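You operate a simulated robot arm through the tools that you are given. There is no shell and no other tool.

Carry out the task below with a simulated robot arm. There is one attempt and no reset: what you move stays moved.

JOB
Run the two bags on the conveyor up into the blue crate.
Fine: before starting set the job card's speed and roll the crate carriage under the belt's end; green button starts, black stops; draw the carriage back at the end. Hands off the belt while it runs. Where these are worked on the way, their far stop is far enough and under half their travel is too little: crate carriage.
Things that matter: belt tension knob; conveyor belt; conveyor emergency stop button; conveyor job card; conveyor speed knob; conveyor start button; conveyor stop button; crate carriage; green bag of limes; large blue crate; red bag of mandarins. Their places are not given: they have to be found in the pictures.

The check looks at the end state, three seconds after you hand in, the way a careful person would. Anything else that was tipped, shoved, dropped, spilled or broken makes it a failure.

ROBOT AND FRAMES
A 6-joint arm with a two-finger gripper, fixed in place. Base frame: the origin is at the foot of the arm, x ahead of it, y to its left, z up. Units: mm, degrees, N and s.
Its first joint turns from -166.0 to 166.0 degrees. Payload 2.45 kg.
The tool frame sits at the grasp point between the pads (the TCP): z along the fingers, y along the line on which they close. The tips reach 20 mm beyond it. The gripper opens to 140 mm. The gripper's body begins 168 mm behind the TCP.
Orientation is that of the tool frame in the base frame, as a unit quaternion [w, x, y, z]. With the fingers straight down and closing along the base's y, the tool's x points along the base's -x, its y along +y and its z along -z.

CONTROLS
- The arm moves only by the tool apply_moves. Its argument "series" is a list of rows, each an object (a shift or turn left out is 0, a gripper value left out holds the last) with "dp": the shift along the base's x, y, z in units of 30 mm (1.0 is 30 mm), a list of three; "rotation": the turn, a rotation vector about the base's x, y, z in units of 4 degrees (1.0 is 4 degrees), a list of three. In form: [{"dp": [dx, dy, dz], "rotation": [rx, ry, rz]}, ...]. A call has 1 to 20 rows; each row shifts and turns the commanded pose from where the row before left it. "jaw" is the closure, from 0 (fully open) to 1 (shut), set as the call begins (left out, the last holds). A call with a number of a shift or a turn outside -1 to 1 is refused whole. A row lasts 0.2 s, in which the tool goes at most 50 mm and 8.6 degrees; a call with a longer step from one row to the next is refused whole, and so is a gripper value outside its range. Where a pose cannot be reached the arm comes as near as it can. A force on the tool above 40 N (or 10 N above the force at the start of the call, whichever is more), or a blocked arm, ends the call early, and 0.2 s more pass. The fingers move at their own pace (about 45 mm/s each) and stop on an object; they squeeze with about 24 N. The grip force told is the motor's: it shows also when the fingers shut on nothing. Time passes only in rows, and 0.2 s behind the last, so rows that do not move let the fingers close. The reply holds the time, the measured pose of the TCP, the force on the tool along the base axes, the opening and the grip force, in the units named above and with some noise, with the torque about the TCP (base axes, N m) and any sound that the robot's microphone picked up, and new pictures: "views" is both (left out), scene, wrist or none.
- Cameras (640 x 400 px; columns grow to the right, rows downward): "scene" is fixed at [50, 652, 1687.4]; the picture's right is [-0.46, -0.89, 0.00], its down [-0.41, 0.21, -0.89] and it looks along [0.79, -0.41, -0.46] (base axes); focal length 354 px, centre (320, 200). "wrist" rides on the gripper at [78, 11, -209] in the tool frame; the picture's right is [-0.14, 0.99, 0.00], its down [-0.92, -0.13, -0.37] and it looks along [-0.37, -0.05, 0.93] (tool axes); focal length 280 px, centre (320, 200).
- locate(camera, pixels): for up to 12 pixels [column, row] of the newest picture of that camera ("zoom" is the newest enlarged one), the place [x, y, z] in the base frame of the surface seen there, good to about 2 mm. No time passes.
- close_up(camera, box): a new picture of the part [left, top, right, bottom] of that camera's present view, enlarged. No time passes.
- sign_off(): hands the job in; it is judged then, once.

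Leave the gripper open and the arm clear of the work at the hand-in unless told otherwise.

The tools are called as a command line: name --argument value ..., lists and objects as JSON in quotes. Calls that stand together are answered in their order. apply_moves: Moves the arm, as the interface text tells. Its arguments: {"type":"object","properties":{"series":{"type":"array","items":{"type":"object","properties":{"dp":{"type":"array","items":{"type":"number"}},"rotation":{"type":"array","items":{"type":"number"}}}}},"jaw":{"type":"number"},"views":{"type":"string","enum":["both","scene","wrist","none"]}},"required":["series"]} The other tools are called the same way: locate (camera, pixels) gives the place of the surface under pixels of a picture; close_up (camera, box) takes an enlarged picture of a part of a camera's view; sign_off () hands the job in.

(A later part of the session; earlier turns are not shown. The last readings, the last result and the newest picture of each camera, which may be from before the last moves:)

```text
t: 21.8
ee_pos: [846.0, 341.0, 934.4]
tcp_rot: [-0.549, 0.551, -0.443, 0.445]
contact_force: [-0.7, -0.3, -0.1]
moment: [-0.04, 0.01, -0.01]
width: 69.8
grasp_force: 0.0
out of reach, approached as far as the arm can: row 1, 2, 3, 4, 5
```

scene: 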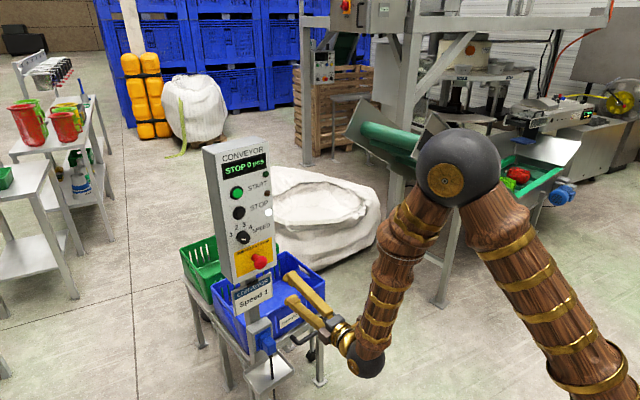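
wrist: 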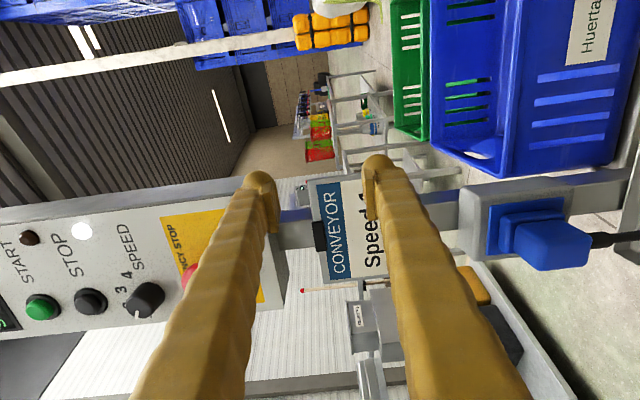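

The arm can't bring this 90° roll in line with the handle direction; a wrist joint limit holds y near 340. The opposite roll should have more range and closes in the same vertical plane. I'll roll back the other way while easing away from the pole.

apply_moves --series '[{"dp": [-0.8, -0.4, 0], "rotation": [0.974, 0.225, 0]}, {"dp": [-0.8, -0.4, 0], "rotation": [0.974, 0.225, 0]}, {"dp": [-0.4, -0.4, 0], "rotation": [0.974, 0.225, 0]}, {"dp": [0, -0.4, 0], "rotation": [0.974, 0.225, 0]}, {"dp": [0, -0.4, 0], "rotation": [0.974, 0.225, 0]}, {"dp": [0, -0.4, 0], "rotation": [0.974, 0.225, 0]}, {"dp": [0, -0.4, 0], "rotation": [0.974, 0.225, 0]}, {"dp": [0, -0.4, 0], "rotation": [0.974, 0.225, 0]}, {"dp": [0, -0.4, 0], "rotation": [0.974, 0.225, 0]}, {"dp": [0, 0, 0], "rotation": [0.974, 0.225, 0]}, {"dp": [0, 0, 0], "rotation": [0.974, 0.225, 0]}, {"dp": [0, 0, 0], "rotation": [0.974, 0.225, 0]}, {"dp": [0, 0, 0], "rotation": [0.974, 0.225, 0]}, {"dp": [0, 0, 0], "rotation": [0.974, 0.225, 0]}, {"dp": [0, 0, 0], "rotation": [0.974, 0.225, 0]}, {"dp": [0, 0, 0], "rotation": [0.974, 0.225, 0]}, {"dp": [0, 0, 0], "rotation": [0.974, 0.225, 0]}, {"dp": [0, 0, 0], "rotation": [0.974, 0.225, 0]}, {"dp": [0, 0, 0], "rotation": [0.974, 0.225, 0]}, {"dp": [0, 0, 0], "rotation": [0.974, 0.225, 0]}]'

```text
t: 26.0
ee_pos: [751.6, 295.2, 936.0]
tcp_rot: [0.707, -0.137, 0.694, 0.014]
contact_force: [-0.5, -1.1, -0.7]
moment: [0.02, -0.01, 0.01]
width: 69.9
grasp_force: 0.0
out of reach, approached as far as the arm can: row 1, 3, 4, 5, 6, 7, 8, 9
```

scene: 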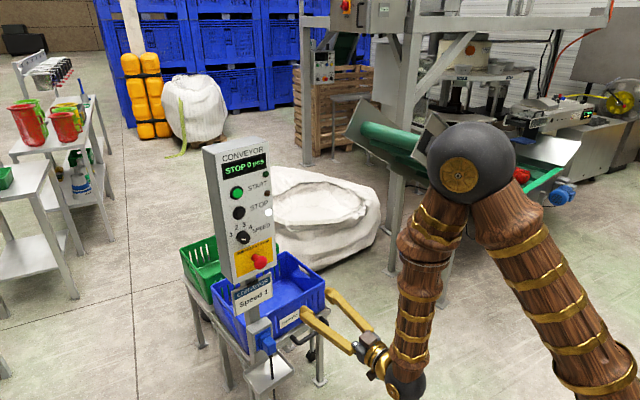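
wrist: 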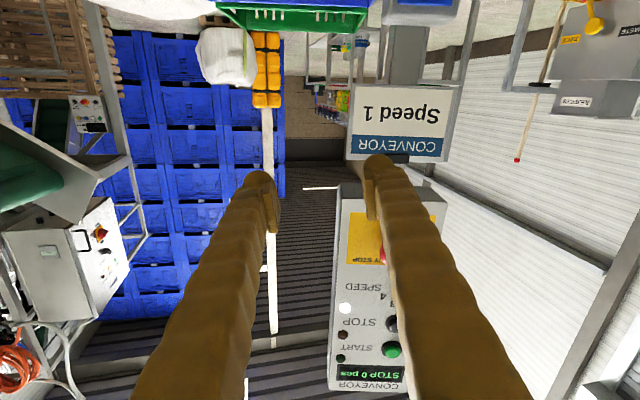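

Those rows were also unreachable at smaller rolls, always stopping at the same azimuth of about 26°. That points to the forearm roll joint sitting near its ±166° limit, because my first swing passed to one side of the forearm axis. I'll measure the arm's elbow and wrist to plan a cleaner way.

locate --camera "scene" --pixels '[[471, 165], [440, 200], [415, 260], [405, 385], [412, 330], [520, 240], [560, 300], [600, 370], [500, 150], [372, 358], [340, 300], [440, 150]]'

```text
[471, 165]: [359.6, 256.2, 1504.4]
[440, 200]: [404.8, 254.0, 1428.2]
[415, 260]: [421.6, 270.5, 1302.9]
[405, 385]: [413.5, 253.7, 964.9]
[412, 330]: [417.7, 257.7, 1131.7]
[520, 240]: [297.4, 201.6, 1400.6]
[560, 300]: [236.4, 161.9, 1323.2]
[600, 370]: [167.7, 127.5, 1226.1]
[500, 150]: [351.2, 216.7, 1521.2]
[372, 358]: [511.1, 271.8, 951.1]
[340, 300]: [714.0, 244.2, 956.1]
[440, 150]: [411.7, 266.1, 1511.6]
```

The arm's shoulder is at about z 930, and the upper arm and forearm are about 690 and 555 mm long. So a nearly straight-down tool can reach the handle over its whole travel without that joint limit. I'll pitch the tool down again, keeping to the +y side so the forearm unwinds smoothly.

apply_moves --series '[{"dp": [-0.08, 0.6, 0.2], "rotation": [0.974, 0.225, 0]}, {"dp": [-0.08, 0.6, 0], "rotation": [0.974, 0.225, 0]}, {"dp": [-0.08, 0.6, -0.2], "rotation": [0.487, 0.112, 0]}, {"dp": [-0.08, 0.5, -0.3], "rotation": [-0.225, 0.974, 0]}, {"dp": [-0.08, 0.5, -0.3], "rotation": [-0.225, 0.974, 0]}, {"dp": [-0.08, 0.5, -0.3], "rotation": [-0.225, 0.974, 0]}, {"dp": [-0.08, 0.5, -0.3], "rotation": [-0.225, 0.974, 0]}, {"dp": [-0.08, 0.5, -0.3], "rotation": [-0.225, 0.974, 0]}, {"dp": [-0.08, 0.4, -0.3], "rotation": [-0.225, 0.974, 0]}, {"dp": [-0.08, 0.3, -0.3], "rotation": [-0.225, 0.974, 0]}, {"dp": [-0.08, 0.3, -0.3], "rotation": [-0.225, 0.974, 0]}, {"dp": [-0.08, 0.2, -0.3], "rotation": [-0.225, 0.974, 0]}, {"dp": [-0.08, 0.1, -0.3], "rotation": [-0.225, 0.974, 0]}]'

```text
t: 28.8
ee_pos: [734.5, 468.5, 871.0]
tcp_rot: [0.417, -0.133, 0.898, 0.03]
contact_force: [0.6, -0.2, 0.2]
moment: [-0.01, -0.04, -0.01]
width: 70.0
grasp_force: 0.1
out of reach, approached as far as the arm can: row 1, 2, 3
```

scene: 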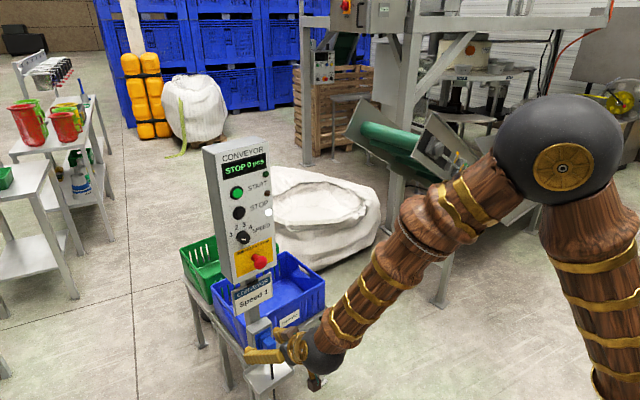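
wrist: 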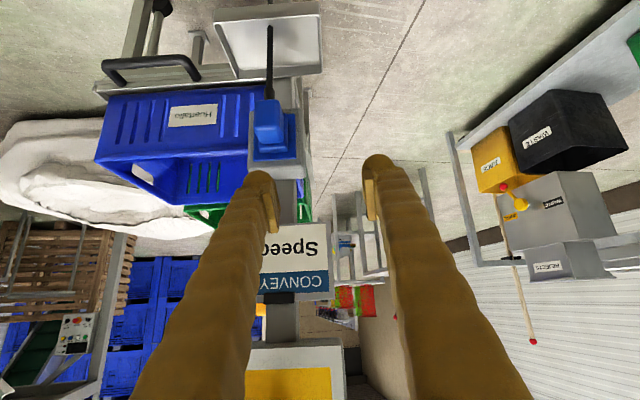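

The tool is now pitched 40° down with the arm on the +y side. I'll continue to straight down while moving away from the pole.

apply_moves --series '[{"dp": [-0.34, -0.1, -0.2], "rotation": [-0.225, 0.974, 0]}, {"dp": [-0.34, -0.1, -0.2], "rotation": [-0.225, 0.974, 0]}, {"dp": [-0.34, -0.1, -0.2], "rotation": [-0.225, 0.974, 0]}, {"dp": [-0.34, -0.1, -0.2], "rotation": [-0.225, 0.974, 0]}, {"dp": [-0.34, -0.1, -0.2], "rotation": [-0.225, 0.974, 0]}, {"dp": [-0.34, -0.1, -0.2], "rotation": [-0.225, 0.974, 0]}, {"dp": [-0.34, -0.3, -0.2], "rotation": [-0.225, 0.974, 0]}, {"dp": [-0.34, -0.7, -0.1], "rotation": [-0.225, 0.974, 0]}, {"dp": [-0.34, -0.7, -0.1], "rotation": [-0.225, 0.974, 0]}, {"dp": [-0.34, -0.7, -0.1], "rotation": [-0.225, 0.974, 0]}, {"dp": [-0.34, -0.7, -0.1], "rotation": [-0.225, 0.974, 0]}, {"dp": [-0.34, -0.7, -0.1], "rotation": [-0.225, 0.974, 0]}, {"dp": [0, -0.7, 0], "rotation": [-0.08, 0.33, 0]}]'

```text
t: 31.6
ee_pos: [612.8, 315.4, 814.6]
tcp_rot: [0.001, -0.148, 0.989, -0.002]
contact_force: [0.7, 0.3, 0.2]
moment: [0.0, 0.02, 0.03]
width: 69.8
grasp_force: 0.1
```

scene: 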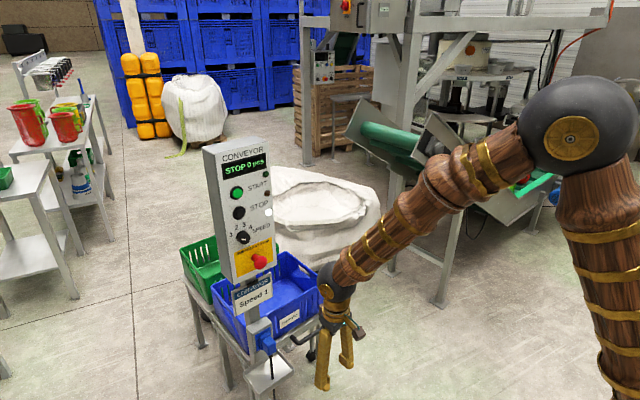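
wrist: 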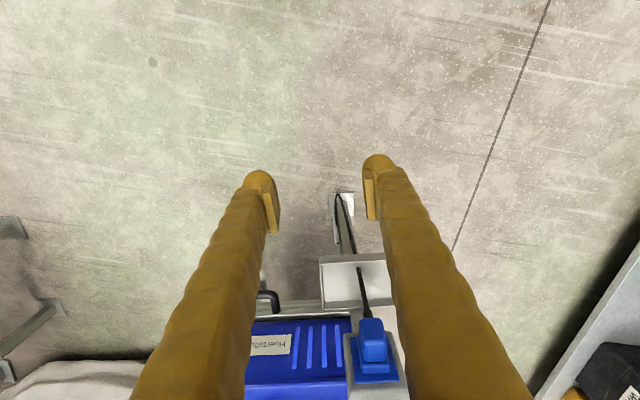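

The tool points straight down in a good arm posture. I'll now move out above and in front of the handle to look at it from there, correcting the yaw by -4°.

apply_moves --series '[{"dp": [0.8, -0.6, -0.2], "rotation": [0, 0, -0.1]}, {"dp": [0.9, -0.6, -0.2], "rotation": [0, 0, -0.1]}, {"dp": [0.96, -0.6, -0.2], "rotation": [0, 0, -0.1]}, {"dp": [0.96, -0.5, -0.2], "rotation": [0, 0, -0.1]}, {"dp": [0.96, -0.5, -0.2], "rotation": [0, 0, -0.1]}, {"dp": [0.96, -0.5, -0.2], "rotation": [0, 0, -0.1]}, {"dp": [0.96, -0.5, -0.2], "rotation": [0, 0, -0.1]}, {"dp": [0.96, -0.4, -0.2], "rotation": [0, 0, -0.1]}, {"dp": [0.96, -0.2, -0.2], "rotation": [0, 0, -0.1]}, {"dp": [0.96, 0, -0.2], "rotation": [0, 0, -0.1]}]'

close_up --camera "wrist" --box '[200, 100, 460, 300]'

```text
t: 33.8
ee_pos: [895.3, 181.9, 754.6]
tcp_rot: [0.001, -0.114, 0.993, -0.003]
contact_force: [0.1, 0.1, 0.0]
moment: [0.0, -0.02, -0.01]
width: 70.0
grasp_force: 0.0
```

scene: 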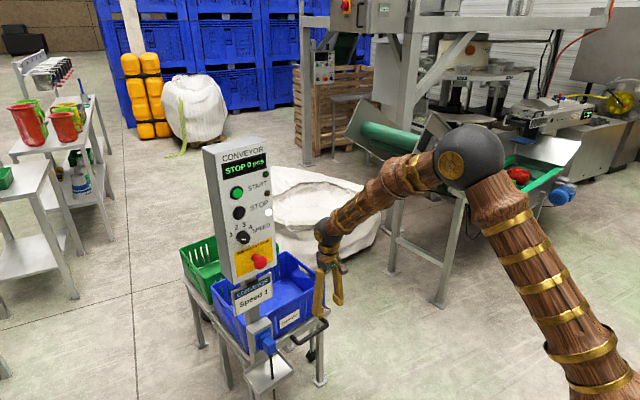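
wrist: 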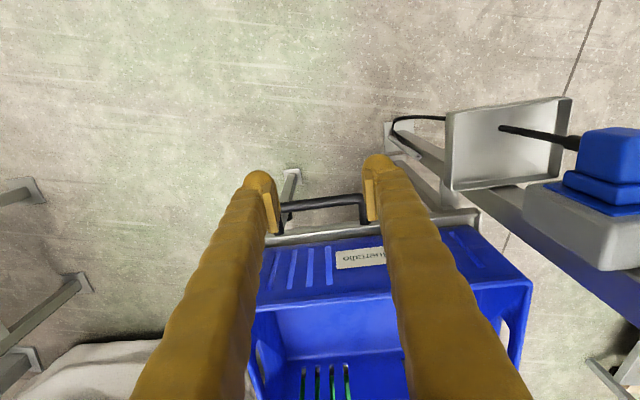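

```text
2.00 times, centred on (330, 200) of wrist
```

zoom: 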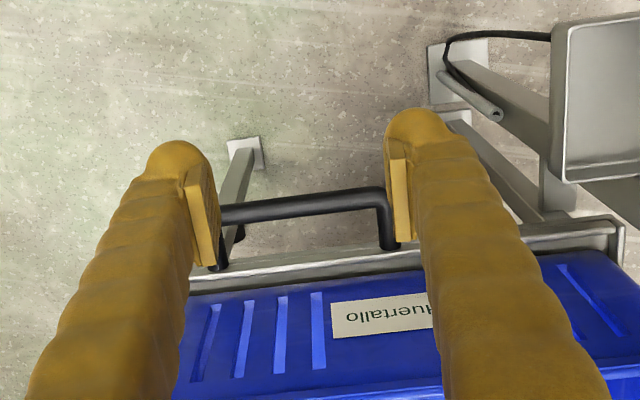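

The handle shows between the fingers. I'll open the jaws fully to see and measure all of it.

apply_moves --series '[{"dp": [0, 0, 0]}, {"dp": [0, 0, 0]}, {"dp": [0, 0, 0]}, {"dp": [0, 0, 0]}]' --jaw 0 --views "none"

close_up --camera "wrist" --box '[240, 150, 400, 250]'

```text
t: 34.8
ee_pos: [894.7, 181.8, 754.3]
tcp_rot: [0.001, -0.114, 0.993, -0.003]
contact_force: [-0.1, 0.8, 0.6]
moment: [0.0, 0.04, -0.01]
width: 140.0
grasp_force: 0.0
```

```text
4.00 times, centred on (320, 200) of wrist
```

zoom: 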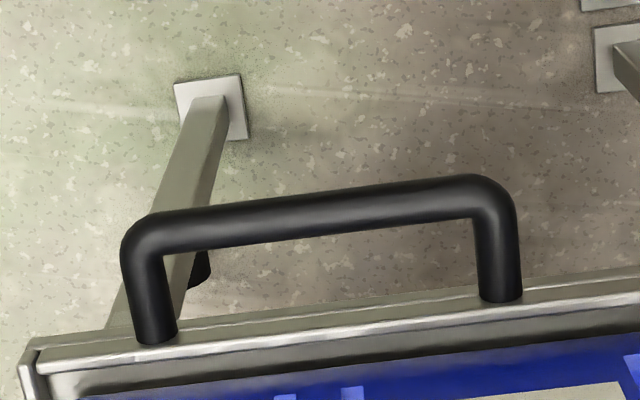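

locate --camera "zoom" --pixels '[[150, 230], [320, 208], [475, 192], [500, 280], [155, 320], [150, 270], [496, 240], [320, 310], [320, 225], [320, 195], [225, 330], [420, 305]]'

locate --camera "zoom" --pixels '[[320, 342], [30, 375], [40, 352], [600, 300], [138, 270], [167, 270], [484, 250], [512, 250], [125, 240], [508, 205], [200, 345], [320, 330]]'

```text
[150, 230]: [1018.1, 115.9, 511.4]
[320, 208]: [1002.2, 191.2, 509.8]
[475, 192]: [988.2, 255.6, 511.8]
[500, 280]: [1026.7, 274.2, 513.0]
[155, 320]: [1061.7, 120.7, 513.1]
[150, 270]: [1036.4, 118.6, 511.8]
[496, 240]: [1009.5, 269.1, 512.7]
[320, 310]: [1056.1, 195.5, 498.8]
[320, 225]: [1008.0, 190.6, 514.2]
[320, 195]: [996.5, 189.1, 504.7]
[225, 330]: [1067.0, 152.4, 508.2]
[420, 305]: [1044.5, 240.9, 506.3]
```

```text
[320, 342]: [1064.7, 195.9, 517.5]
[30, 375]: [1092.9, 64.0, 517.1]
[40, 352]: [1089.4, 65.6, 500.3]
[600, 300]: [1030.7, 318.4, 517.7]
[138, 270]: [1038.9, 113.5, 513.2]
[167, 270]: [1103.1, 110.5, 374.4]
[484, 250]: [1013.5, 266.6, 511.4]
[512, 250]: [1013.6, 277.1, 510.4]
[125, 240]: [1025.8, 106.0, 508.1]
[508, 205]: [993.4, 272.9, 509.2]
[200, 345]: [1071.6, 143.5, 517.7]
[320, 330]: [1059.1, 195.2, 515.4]
```

The bar is about 16 mm thick, centred near (1004, 190, 504) and running along (-0.21, 0.98), with the table edge 52 mm behind it. I'll grip the bar fore-and-aft with one finger in that gap. That needs a -91° turn about vertical, and the jaws narrowed to about 38 mm.

apply_moves --series '[{"rotation": [0, 0, -1]}, {"rotation": [0, 0, -1]}, {"rotation": [0, 0, -1]}, {"rotation": [0, 0, -1]}, {"rotation": [0, 0, -1]}, {"rotation": [0, 0, -1]}, {"rotation": [0, 0, -1]}, {"rotation": [0, 0, -1]}, {"rotation": [0, 0, -1]}, {"rotation": [0, 0, -1]}, {"rotation": [0, 0, -1]}, {"rotation": [0, 0, -1]}, {"rotation": [0, 0, -1]}, {"rotation": [0, 0, -1]}, {"rotation": [0, 0, -1]}, {"rotation": [0, 0, -1]}, {"rotation": [0, 0, -1]}, {"rotation": [0, 0, -1]}, {"rotation": [0, 0, -1]}, {"rotation": [0, 0, -1]}]' --jaw 0.73

```text
t: 39.0
ee_pos: [893.4, 181.0, 754.7]
tcp_rot: [-0.001, 0.551, 0.834, -0.003]
contact_force: [0.3, 1.0, 0.1]
moment: [-0.01, -0.02, 0.01]
width: 37.6
grasp_force: 0.1
```

scene: 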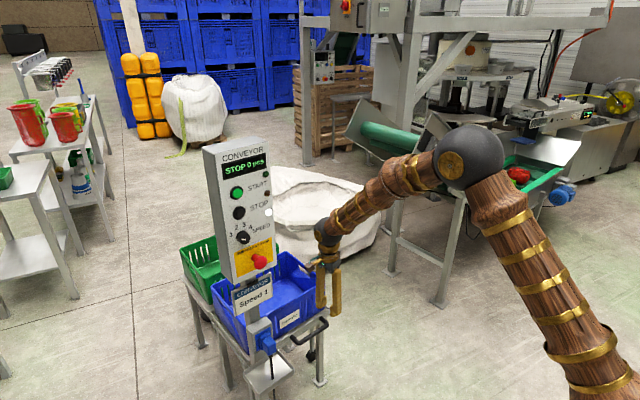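
wrist: 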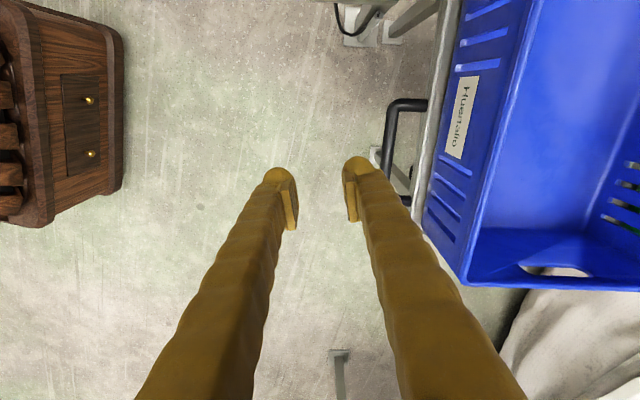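

The turn is reachable. I'll finish it with 11° more, tilt the fingers 10° outward so the gripper body clears the crate rim, and move to 150 mm above the bar along the tool axis.

apply_moves --series '[{"dp": [0.47, 0.02, -0.54], "rotation": [0, 0, -0.92]}, {"dp": [0.47, 0.02, -0.54], "rotation": [0, 0, -0.92]}, {"dp": [0.47, 0.02, -0.54], "rotation": [0, 0, -0.92]}, {"dp": [0.47, 0.02, -0.54], "rotation": [0.175, -0.815, 0]}, {"dp": [0.47, 0.02, -0.54], "rotation": [0.175, -0.815, 0]}, {"dp": [0.47, 0.02, -0.54], "rotation": [0.175, -0.815, 0]}, {"dp": [0, 0, 0]}]'

close_up --camera "wrist" --box '[240, 100, 480, 250]'

close_up --camera "scene" --box '[260, 260, 360, 370]'

```text
t: 40.6
ee_pos: [980.0, 188.1, 656.8]
tcp_rot: [0.054, 0.627, 0.774, 0.064]
contact_force: [-0.5, -0.8, -0.6]
moment: [-0.01, 0.04, 0.03]
width: 37.8
grasp_force: 0.1
```

scene: 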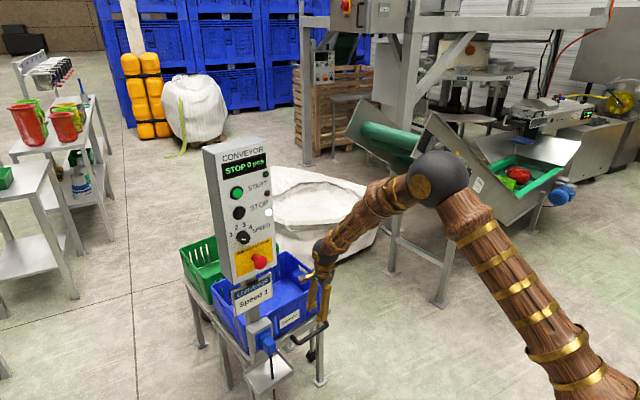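
wrist: 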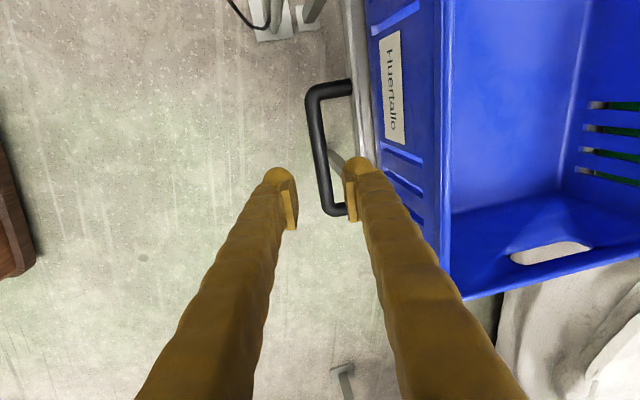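

```text
2.67 times, centred on (360, 175) of wrist
```

zoom: 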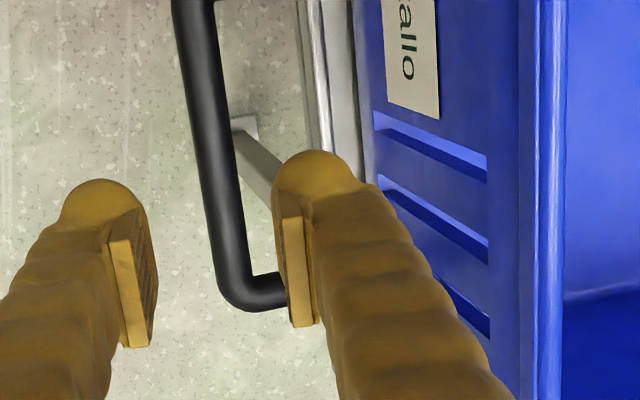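

```text
3.64 times, centred on (310, 315) of scene
```

zoom: 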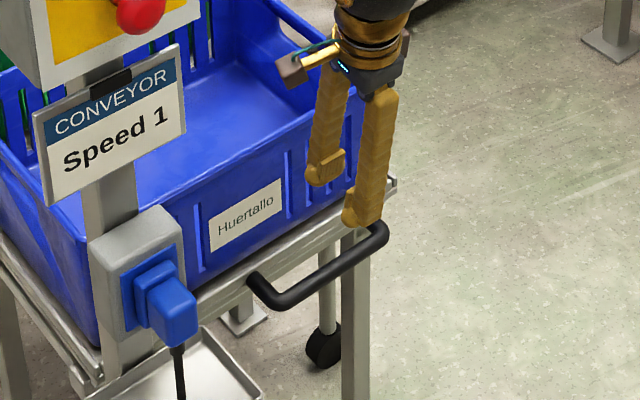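

The fingers are lined up with the tool axis hitting the bar near (1004, 193). I'll go down 110 mm along the axis first, then check that the fingers straddle the bar.

apply_moves --series '[{"dp": [0.15, 0.029, -0.9]}, {"dp": [0.15, 0.029, -0.9]}, {"dp": [0.15, 0.029, -0.9]}, {"dp": [0.15, 0.029, -0.9]}, {"dp": [0, 0, 0]}]'

close_up --camera "wrist" --box '[240, 125, 400, 250]'

close_up --camera "scene" --box '[280, 285, 350, 355]'

```text
t: 41.8
ee_pos: [997.3, 190.4, 551.5]
tcp_rot: [0.054, 0.627, 0.774, 0.065]
contact_force: [-0.2, 0.2, -0.2]
moment: [-0.02, 0.0, -0.02]
width: 38.0
grasp_force: 0.1
```

scene: 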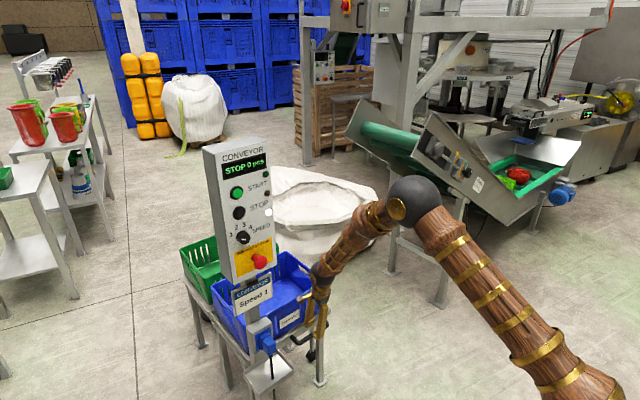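
wrist: 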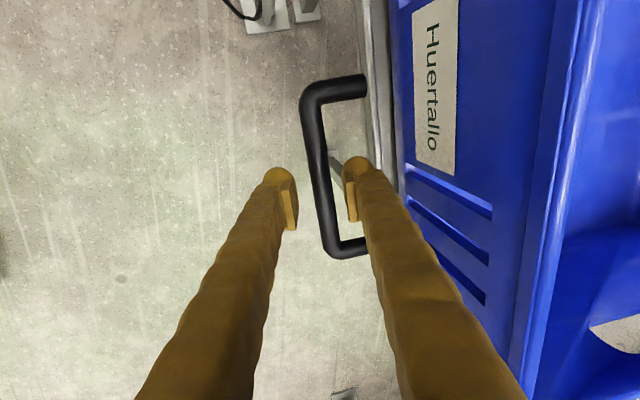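

```text
3.20 times, centred on (320, 188) of wrist
```

zoom: 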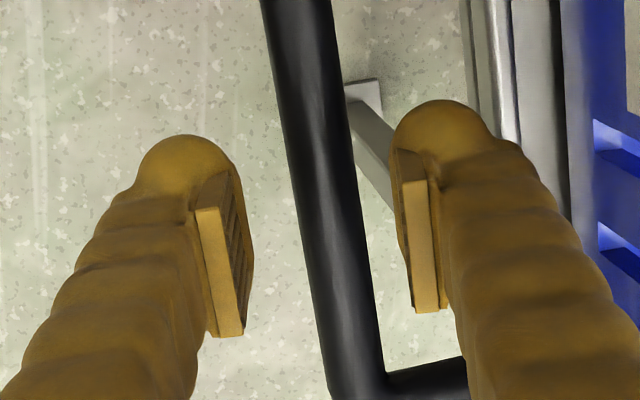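

```text
5.71 times, centred on (315, 320) of scene
```

zoom: 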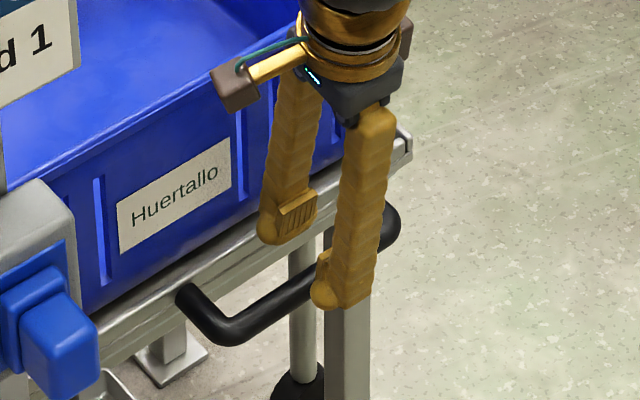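

The bar is between the fingers and the inner one clears the table edge. I'll go the remaining 42 mm down, then close on the bar.

apply_moves --series '[{"dp": [0.115, 0.022, -0.69]}, {"dp": [0.115, 0.022, -0.69]}, {"dp": [0, 0, 0]}]' --views "wrist"

close_up --camera "wrist" --box '[240, 125, 400, 250]'

```text
t: 42.6
ee_pos: [1004.3, 191.8, 507.7]
tcp_rot: [0.054, 0.628, 0.774, 0.065]
contact_force: [0.7, -0.2, -0.6]
moment: [-0.03, 0.01, -0.04]
width: 37.7
grasp_force: 0.1
```

wrist: 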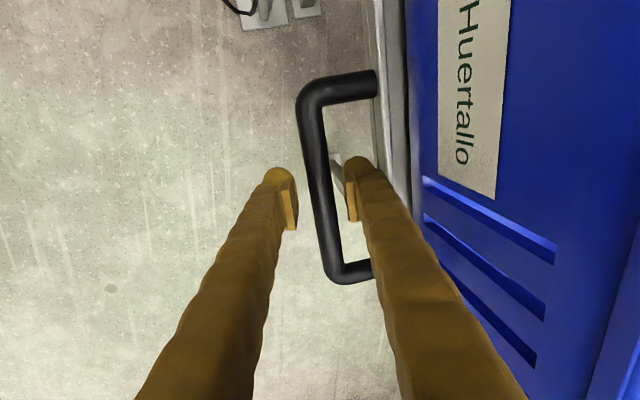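

```text
3.20 times, centred on (320, 188) of wrist
```

zoom: 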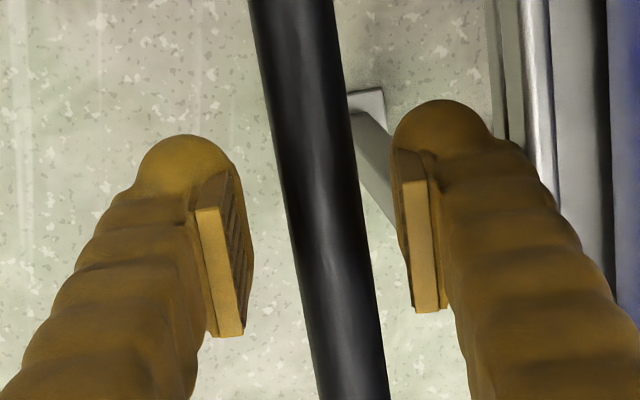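

The alignment is good and nothing is touching. Closing on the bar now.

apply_moves --series '[{"dp": [0, 0, 0]}, {"dp": [0, 0, 0]}, {"dp": [0, 0, 0]}, {"dp": [0, 0, 0]}]' --jaw 1 --views "none"

```text
t: 43.6
ee_pos: [1005.8, 191.4, 509.0]
tcp_rot: [0.056, 0.626, 0.775, 0.066]
contact_force: [4.7, 0.6, -5.4]
moment: [-0.27, -0.06, 0.95]
width: 18.5
grasp_force: 43.9
stopped in row 4: the force on the tool passed its limit at 42 N (the readings are from after the stop); the commanded pose is now the measured one
```

The bar is gripped at 18.5 mm wide. I'll try a short pull along (0.21, -0.98) and watch the force.

apply_moves --series '[{"dp": [0.06, -0.28, 0]}, {"dp": [0.08, -0.39, 0]}, {"dp": [0.08, -0.39, 0]}, {"dp": [0.08, -0.39, 0]}]'

```text
t: 44.6
ee_pos: [1016.5, 147.5, 510.4]
tcp_rot: [0.055, 0.627, 0.774, 0.066]
contact_force: [29.1, 3.9, -18.5]
moment: [-0.23, -0.24, 0.87]
width: 18.3
grasp_force: 44.3
```

scene: 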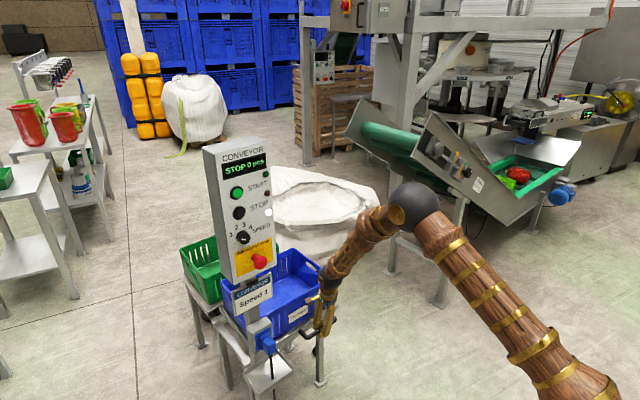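
wrist: 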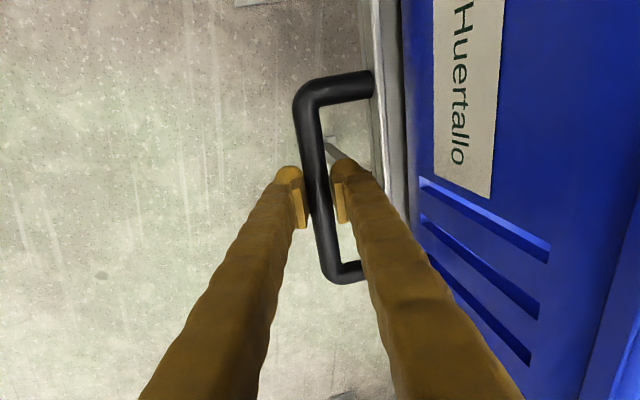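

The carriage rolls: the crate moved with the handle. The side load of +29 N in x says the true path leans slightly more to +x, so I'll use about 13.5° and correct. Continuing in steps of 18 mm.

apply_moves --series '[{"dp": [0.16, -0.58, -0.02]}, {"dp": [0.14, -0.58, 0]}, {"dp": [0.14, -0.58, 0]}, {"dp": [0.14, -0.58, 0]}, {"dp": [0.14, -0.58, 0]}, {"dp": [0.14, -0.58, 0]}]' --views "wrist"

```text
t: 46.0
ee_pos: [1039.9, 44.0, 507.7]
tcp_rot: [0.055, 0.627, 0.775, 0.066]
contact_force: [-4.5, -1.7, 6.3]
moment: [-0.33, -0.07, 0.85]
width: 17.8
grasp_force: 42.8
```

wrist: 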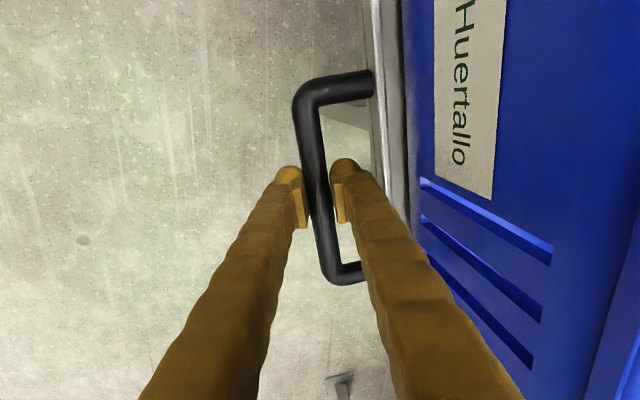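

The force is now low and it tracks well at 13°. I'll keep rolling another 144 mm.

apply_moves --series '[{"dp": [0.138, -0.585, 0]}, {"dp": [0.138, -0.585, 0]}, {"dp": [0.138, -0.585, 0]}, {"dp": [0.138, -0.585, 0]}, {"dp": [0.138, -0.585, 0]}, {"dp": [0.138, -0.585, 0]}, {"dp": [0.138, -0.585, 0]}, {"dp": [0.138, -0.585, 0]}]'

```text
t: 47.3
ee_pos: [1061.1, -46.7, 506.3]
tcp_rot: [0.054, 0.625, 0.776, 0.065]
contact_force: [7.2, 2.6, -11.8]
moment: [-0.82, -0.3, 0.9]
width: 17.1
grasp_force: 42.6
stopped in row 6: the force on the tool passed its limit at 44 N (the readings are from after the stop); the commanded pose is now the measured one
```

scene: 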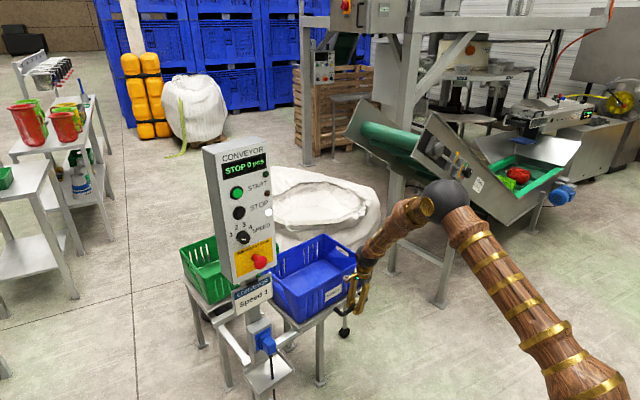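
wrist: 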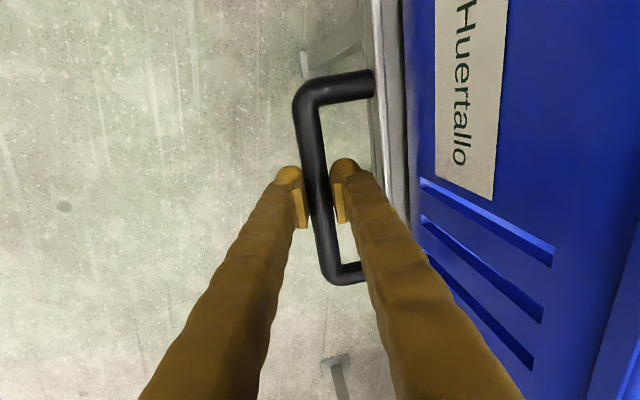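

It stopped after about 245 mm of travel because the force passed the limit. The crate is not yet under the belt end, so I'll look closely before going on.

close_up --camera "scene" --box '[190, 220, 390, 390]'

close_up --camera "scene" --box '[320, 90, 480, 340]'

```text
2.35 times, centred on (290, 305) of scene
```

zoom: 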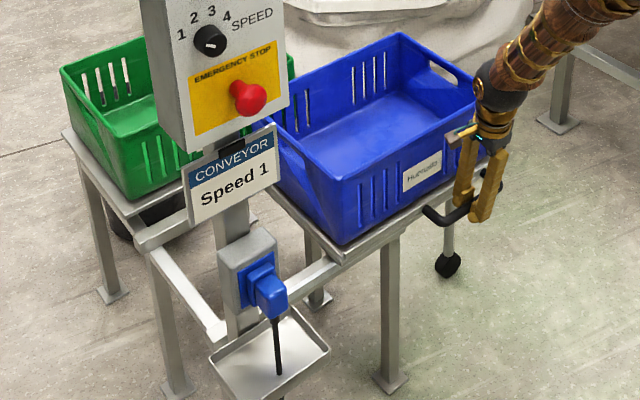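

```text
1.60 times, centred on (400, 215) of scene
```

zoom: 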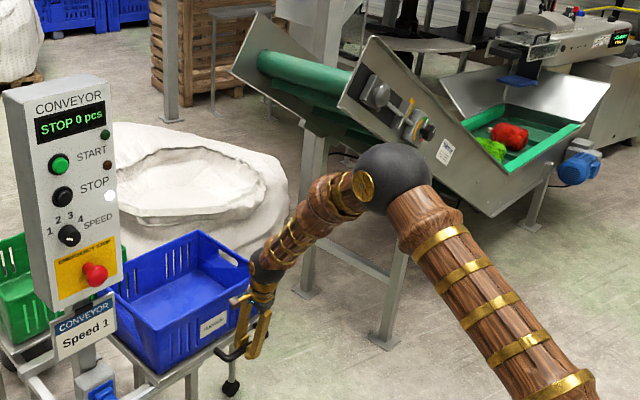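

Nothing is blocking it that I can see. I'll continue with smaller steps to learn which way the force builds.

apply_moves --series '[{"dp": [0.05, -0.2, 0]}, {"dp": [0.05, -0.2, 0]}]' --views "none"

```text
t: 47.9
ee_pos: [1064.8, -58.4, 507.3]
tcp_rot: [0.054, 0.627, 0.775, 0.067]
contact_force: [13.6, 2.9, -19.4]
moment: [-0.21, -0.11, 0.9]
width: 17.5
grasp_force: 42.7
```

It moves freely, so that was only a misalignment load. I'll add small corrections (+x, -z) and continue.

apply_moves --series '[{"dp": [0.13, -0.48, -0.02]}, {"dp": [0.115, -0.48, 0]}, {"dp": [0.115, -0.48, 0]}, {"dp": [0.115, -0.48, 0]}, {"dp": [0.115, -0.48, 0]}]' --views "none"

```text
t: 49.1
ee_pos: [1080.7, -131.4, 507.0]
tcp_rot: [0.054, 0.626, 0.775, 0.065]
contact_force: [-19.5, -6.9, -16.6]
moment: [-0.31, 0.09, 0.91]
width: 17.3
grasp_force: 42.8
```

Tracking well, with 331 mm travelled at a 13.06° direction. I'll continue with slight corrections.

apply_moves --series '[{"dp": [0.095, -0.48, -0.015]}, {"dp": [0.111, -0.48, 0]}, {"dp": [0.111, -0.48, 0]}, {"dp": [0.111, -0.48, 0]}, {"dp": [0.111, -0.48, 0]}]'

```text
t: 50.3
ee_pos: [1098.1, -204.1, 506.2]
tcp_rot: [0.055, 0.626, 0.775, 0.065]
contact_force: [-21.7, -7.5, -8.7]
moment: [-0.53, 0.01, 0.8]
width: 17.2
grasp_force: 42.4
```

scene: 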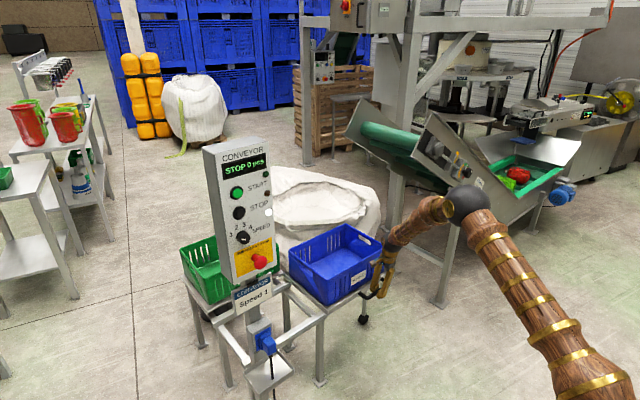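
wrist: 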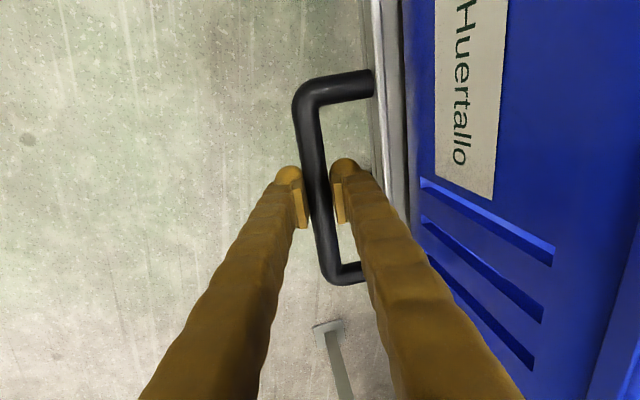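

406 mm travelled and the grip is holding. Continuing toward the far stop.

apply_moves --series '[{"dp": [0.092, -0.48, -0.01]}, {"dp": [0.111, -0.48, 0]}, {"dp": [0.111, -0.48, 0]}, {"dp": [0.111, -0.48, 0]}, {"dp": [0.111, -0.48, 0]}]'

```text
t: 51.5
ee_pos: [1114.2, -276.2, 505.3]
tcp_rot: [0.053, 0.626, 0.775, 0.066]
contact_force: [-33.4, -9.7, -2.0]
moment: [-0.27, 0.18, 0.93]
width: 16.6
grasp_force: 42.1
```

scene: 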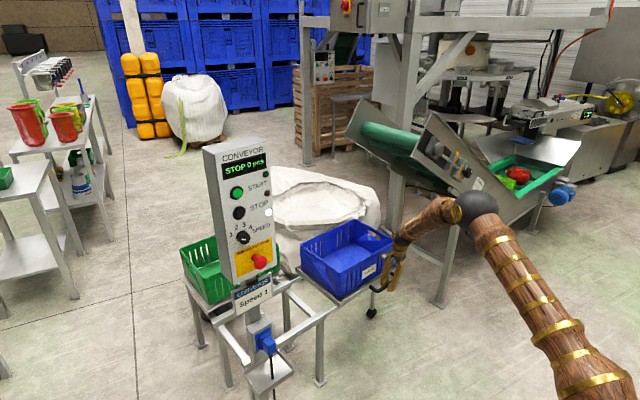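
wrist: 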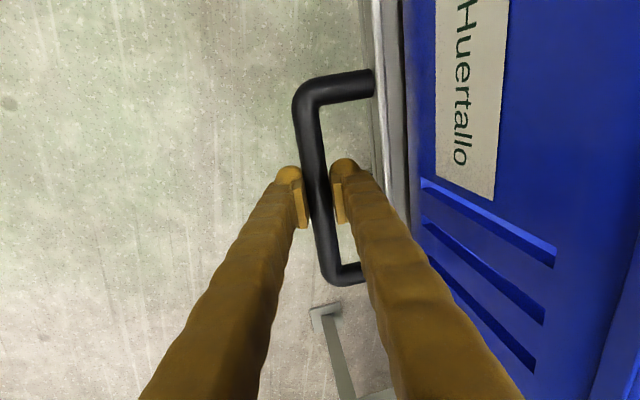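

480 mm travelled. The x force reads -33 N, so I'll correct about -1 mm and keep going.

apply_moves --series '[{"dp": [0.076, -0.4, 0]}, {"dp": [0.09, -0.4, 0]}, {"dp": [0.09, -0.4, 0]}, {"dp": [0.09, -0.4, 0]}]'

```text
t: 52.5
ee_pos: [1125.0, -324.4, 505.9]
tcp_rot: [0.054, 0.626, 0.775, 0.066]
contact_force: [-22.0, -7.0, -14.5]
moment: [-0.33, 0.0, 0.7]
width: 16.2
grasp_force: 41.8
```

scene: 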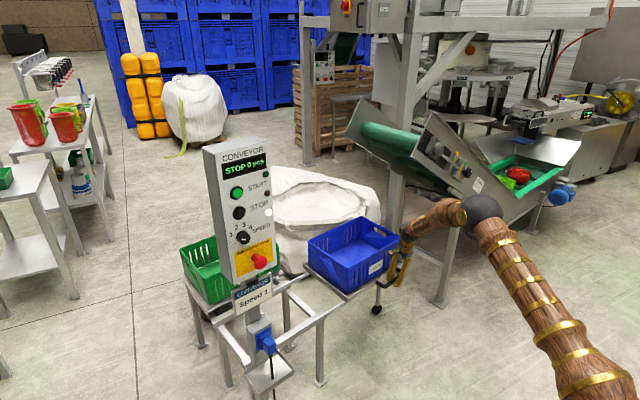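
wrist: 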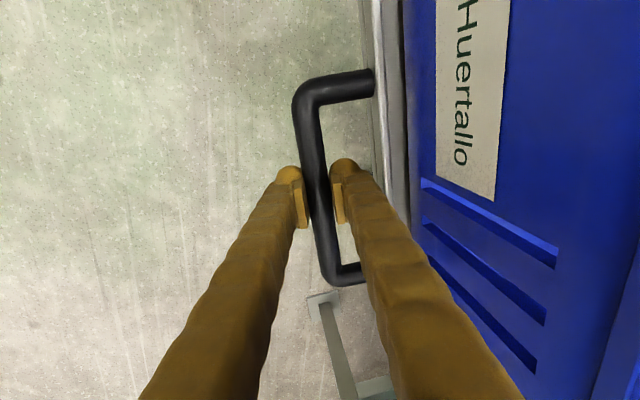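

529 mm travelled. I'll continue in small steps until the stop is felt.

apply_moves --series '[{"dp": [0.08, -0.4, -0.01]}, {"dp": [0.09, -0.4, 0]}, {"dp": [0.09, -0.4, 0]}, {"dp": [0.09, -0.4, 0]}]'

```text
t: 53.6
ee_pos: [1137.5, -373.1, 505.1]
tcp_rot: [0.054, 0.626, 0.775, 0.066]
contact_force: [8.2, 0.1, -9.2]
moment: [-0.21, -0.09, 0.87]
width: 16.4
grasp_force: 42.1
stopped in row 4: the force on the tool passed its limit at 41 N (the readings are from after the stop); the commanded pose is now the measured one
```

scene: 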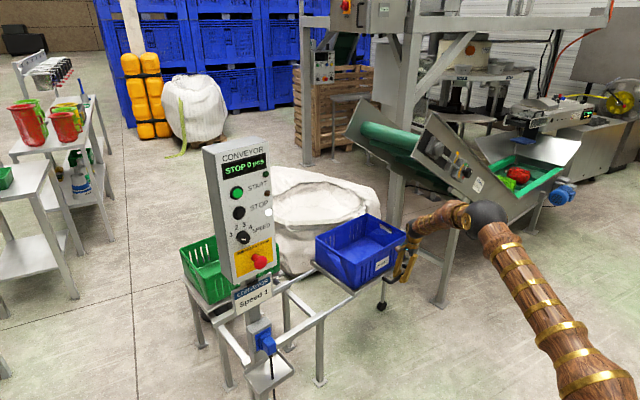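
wrist: 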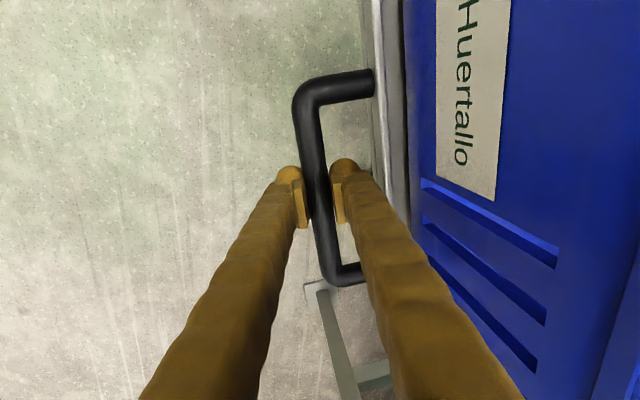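

580 mm travelled and the force limit tripped again. I'll nudge on with small steps to see whether this is the far stop.

apply_moves --series '[{"dp": [0.045, -0.2, 0]}, {"dp": [0.045, -0.2, 0]}]' --views "none"

```text
t: 54.2
ee_pos: [1138.4, -383.1, 505.2]
tcp_rot: [0.055, 0.626, 0.775, 0.066]
contact_force: [13.2, 1.3, -15.4]
moment: [-0.21, -0.11, 0.79]
width: 16.3
grasp_force: 42.0
```

It's still rolling freely at 590 mm. Continuing.

apply_moves --series '[{"dp": [0.11, -0.4, -0.01]}, {"dp": [0.092, -0.4, 0]}, {"dp": [0.092, -0.4, 0]}]'

```text
t: 55.0
ee_pos: [1147.1, -418.1, 503.8]
tcp_rot: [0.053, 0.626, 0.775, 0.066]
contact_force: [-9.1, 30.6, -14.6]
moment: [0.0, -0.03, 0.65]
width: 16.3
grasp_force: 42.1
```

scene: 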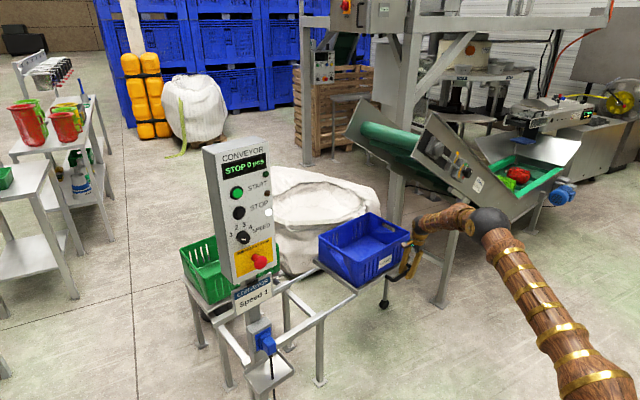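
wrist: 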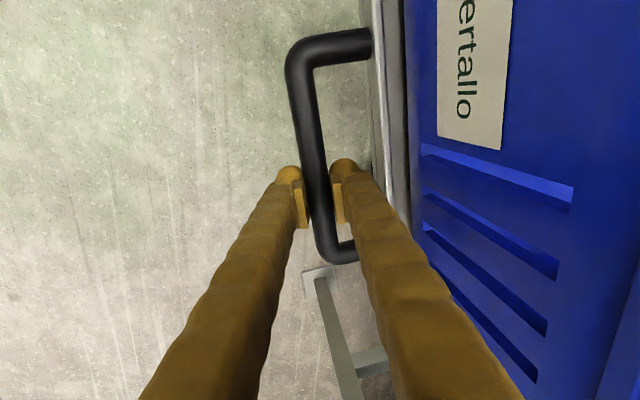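

The handle slipped about 20 mm in the grip and Fy rose to +31 N, so the carriage is at its far stop after about 600 mm. I'll release with a modest opening and check that the carriage stays put.

apply_moves --series '[{"dp": [0, 0, 0]}, {"dp": [0, 0, 0]}, {"dp": [0, 0, 0]}, {"dp": [0, 0, 0]}]' --jaw 0.73

locate --camera "scene" --pixels '[[318, 237], [368, 214], [409, 233], [352, 287], [360, 255], [366, 127], [345, 131], [348, 128], [390, 140], [426, 143], [437, 120], [364, 113]]'

close_up --camera "scene" --box '[300, 90, 500, 320]'

```text
t: 56.0
ee_pos: [1148.2, -419.6, 504.7]
tcp_rot: [0.055, 0.626, 0.775, 0.067]
contact_force: [0.4, -0.4, 0.3]
moment: [0.0, -0.01, 0.0]
width: 37.9
grasp_force: 0.0
```

scene: 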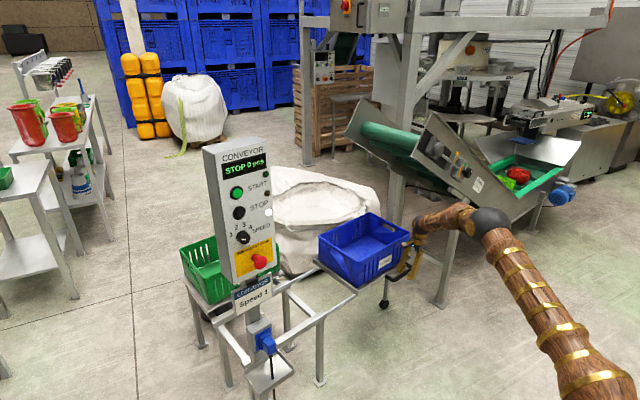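
wrist: 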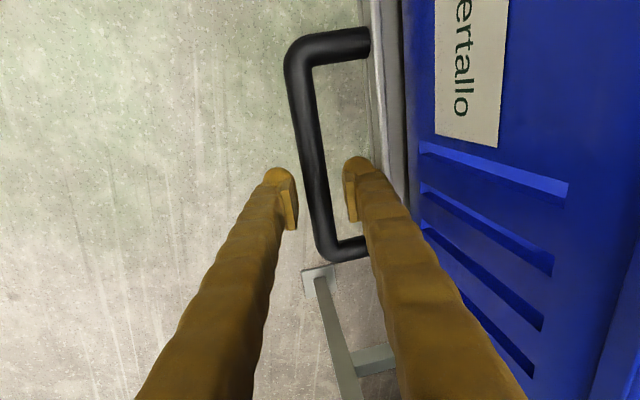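

```text
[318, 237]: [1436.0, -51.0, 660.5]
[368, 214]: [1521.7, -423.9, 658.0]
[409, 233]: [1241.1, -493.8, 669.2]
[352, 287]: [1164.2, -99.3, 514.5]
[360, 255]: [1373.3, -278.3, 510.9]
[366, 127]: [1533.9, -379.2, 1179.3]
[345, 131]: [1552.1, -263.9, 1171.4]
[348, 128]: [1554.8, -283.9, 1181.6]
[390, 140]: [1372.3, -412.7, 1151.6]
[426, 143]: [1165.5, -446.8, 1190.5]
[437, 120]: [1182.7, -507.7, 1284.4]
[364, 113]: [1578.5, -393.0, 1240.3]
```

```text
1.74 times, centred on (400, 205) of scene
```

zoom: 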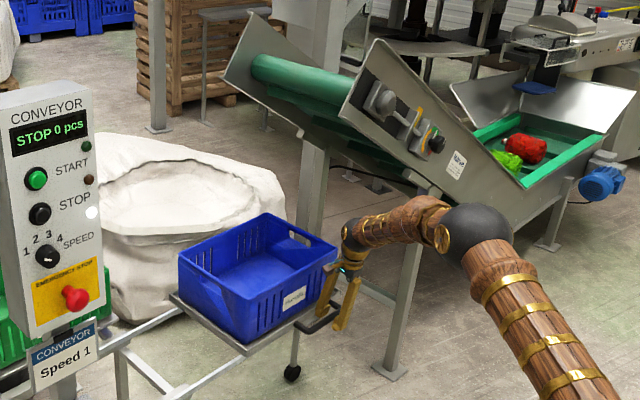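

The crate now spans y ≈ -50 to -494, and the belt drum edge at y ≈ -390 is over it. The carriage holds its place. I'll lift the fingers off the handle along the tool axis, then draw back toward the robot, staying clear of the conveyor above.

apply_moves --series '[{"dp": [-0.083, -0.015, 0.49]}, {"dp": [-0.137, -0.026, 0.82]}, {"dp": [-0.137, -0.026, 0.82]}, {"dp": [-0.137, -0.026, 0.82]}, {"dp": [-0.6, 0.1, 0.4]}, {"dp": [-0.9, 0.4, 0.3]}, {"dp": [-0.9, 0.7, 0.3]}, {"dp": [-0.9, 0.9, 0.3]}, {"dp": [-0.9, 0.9, 0.3]}, {"dp": [-0.9, 0.9, 0.2]}]'

```text
t: 58.2
ee_pos: [979.7, -305.4, 646.5]
tcp_rot: [0.055, 0.626, 0.775, 0.067]
contact_force: [0.0, -0.2, 0.1]
moment: [-0.02, -0.03, -0.01]
width: 37.8
grasp_force: 0.1
```

scene: 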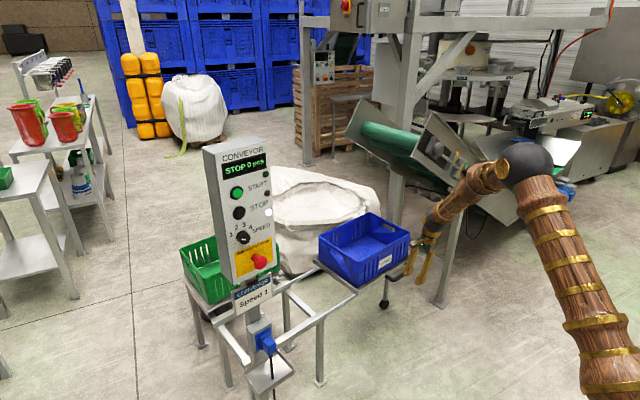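
wrist: 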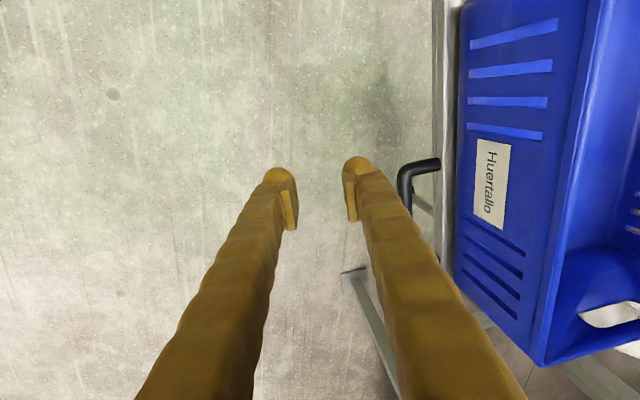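

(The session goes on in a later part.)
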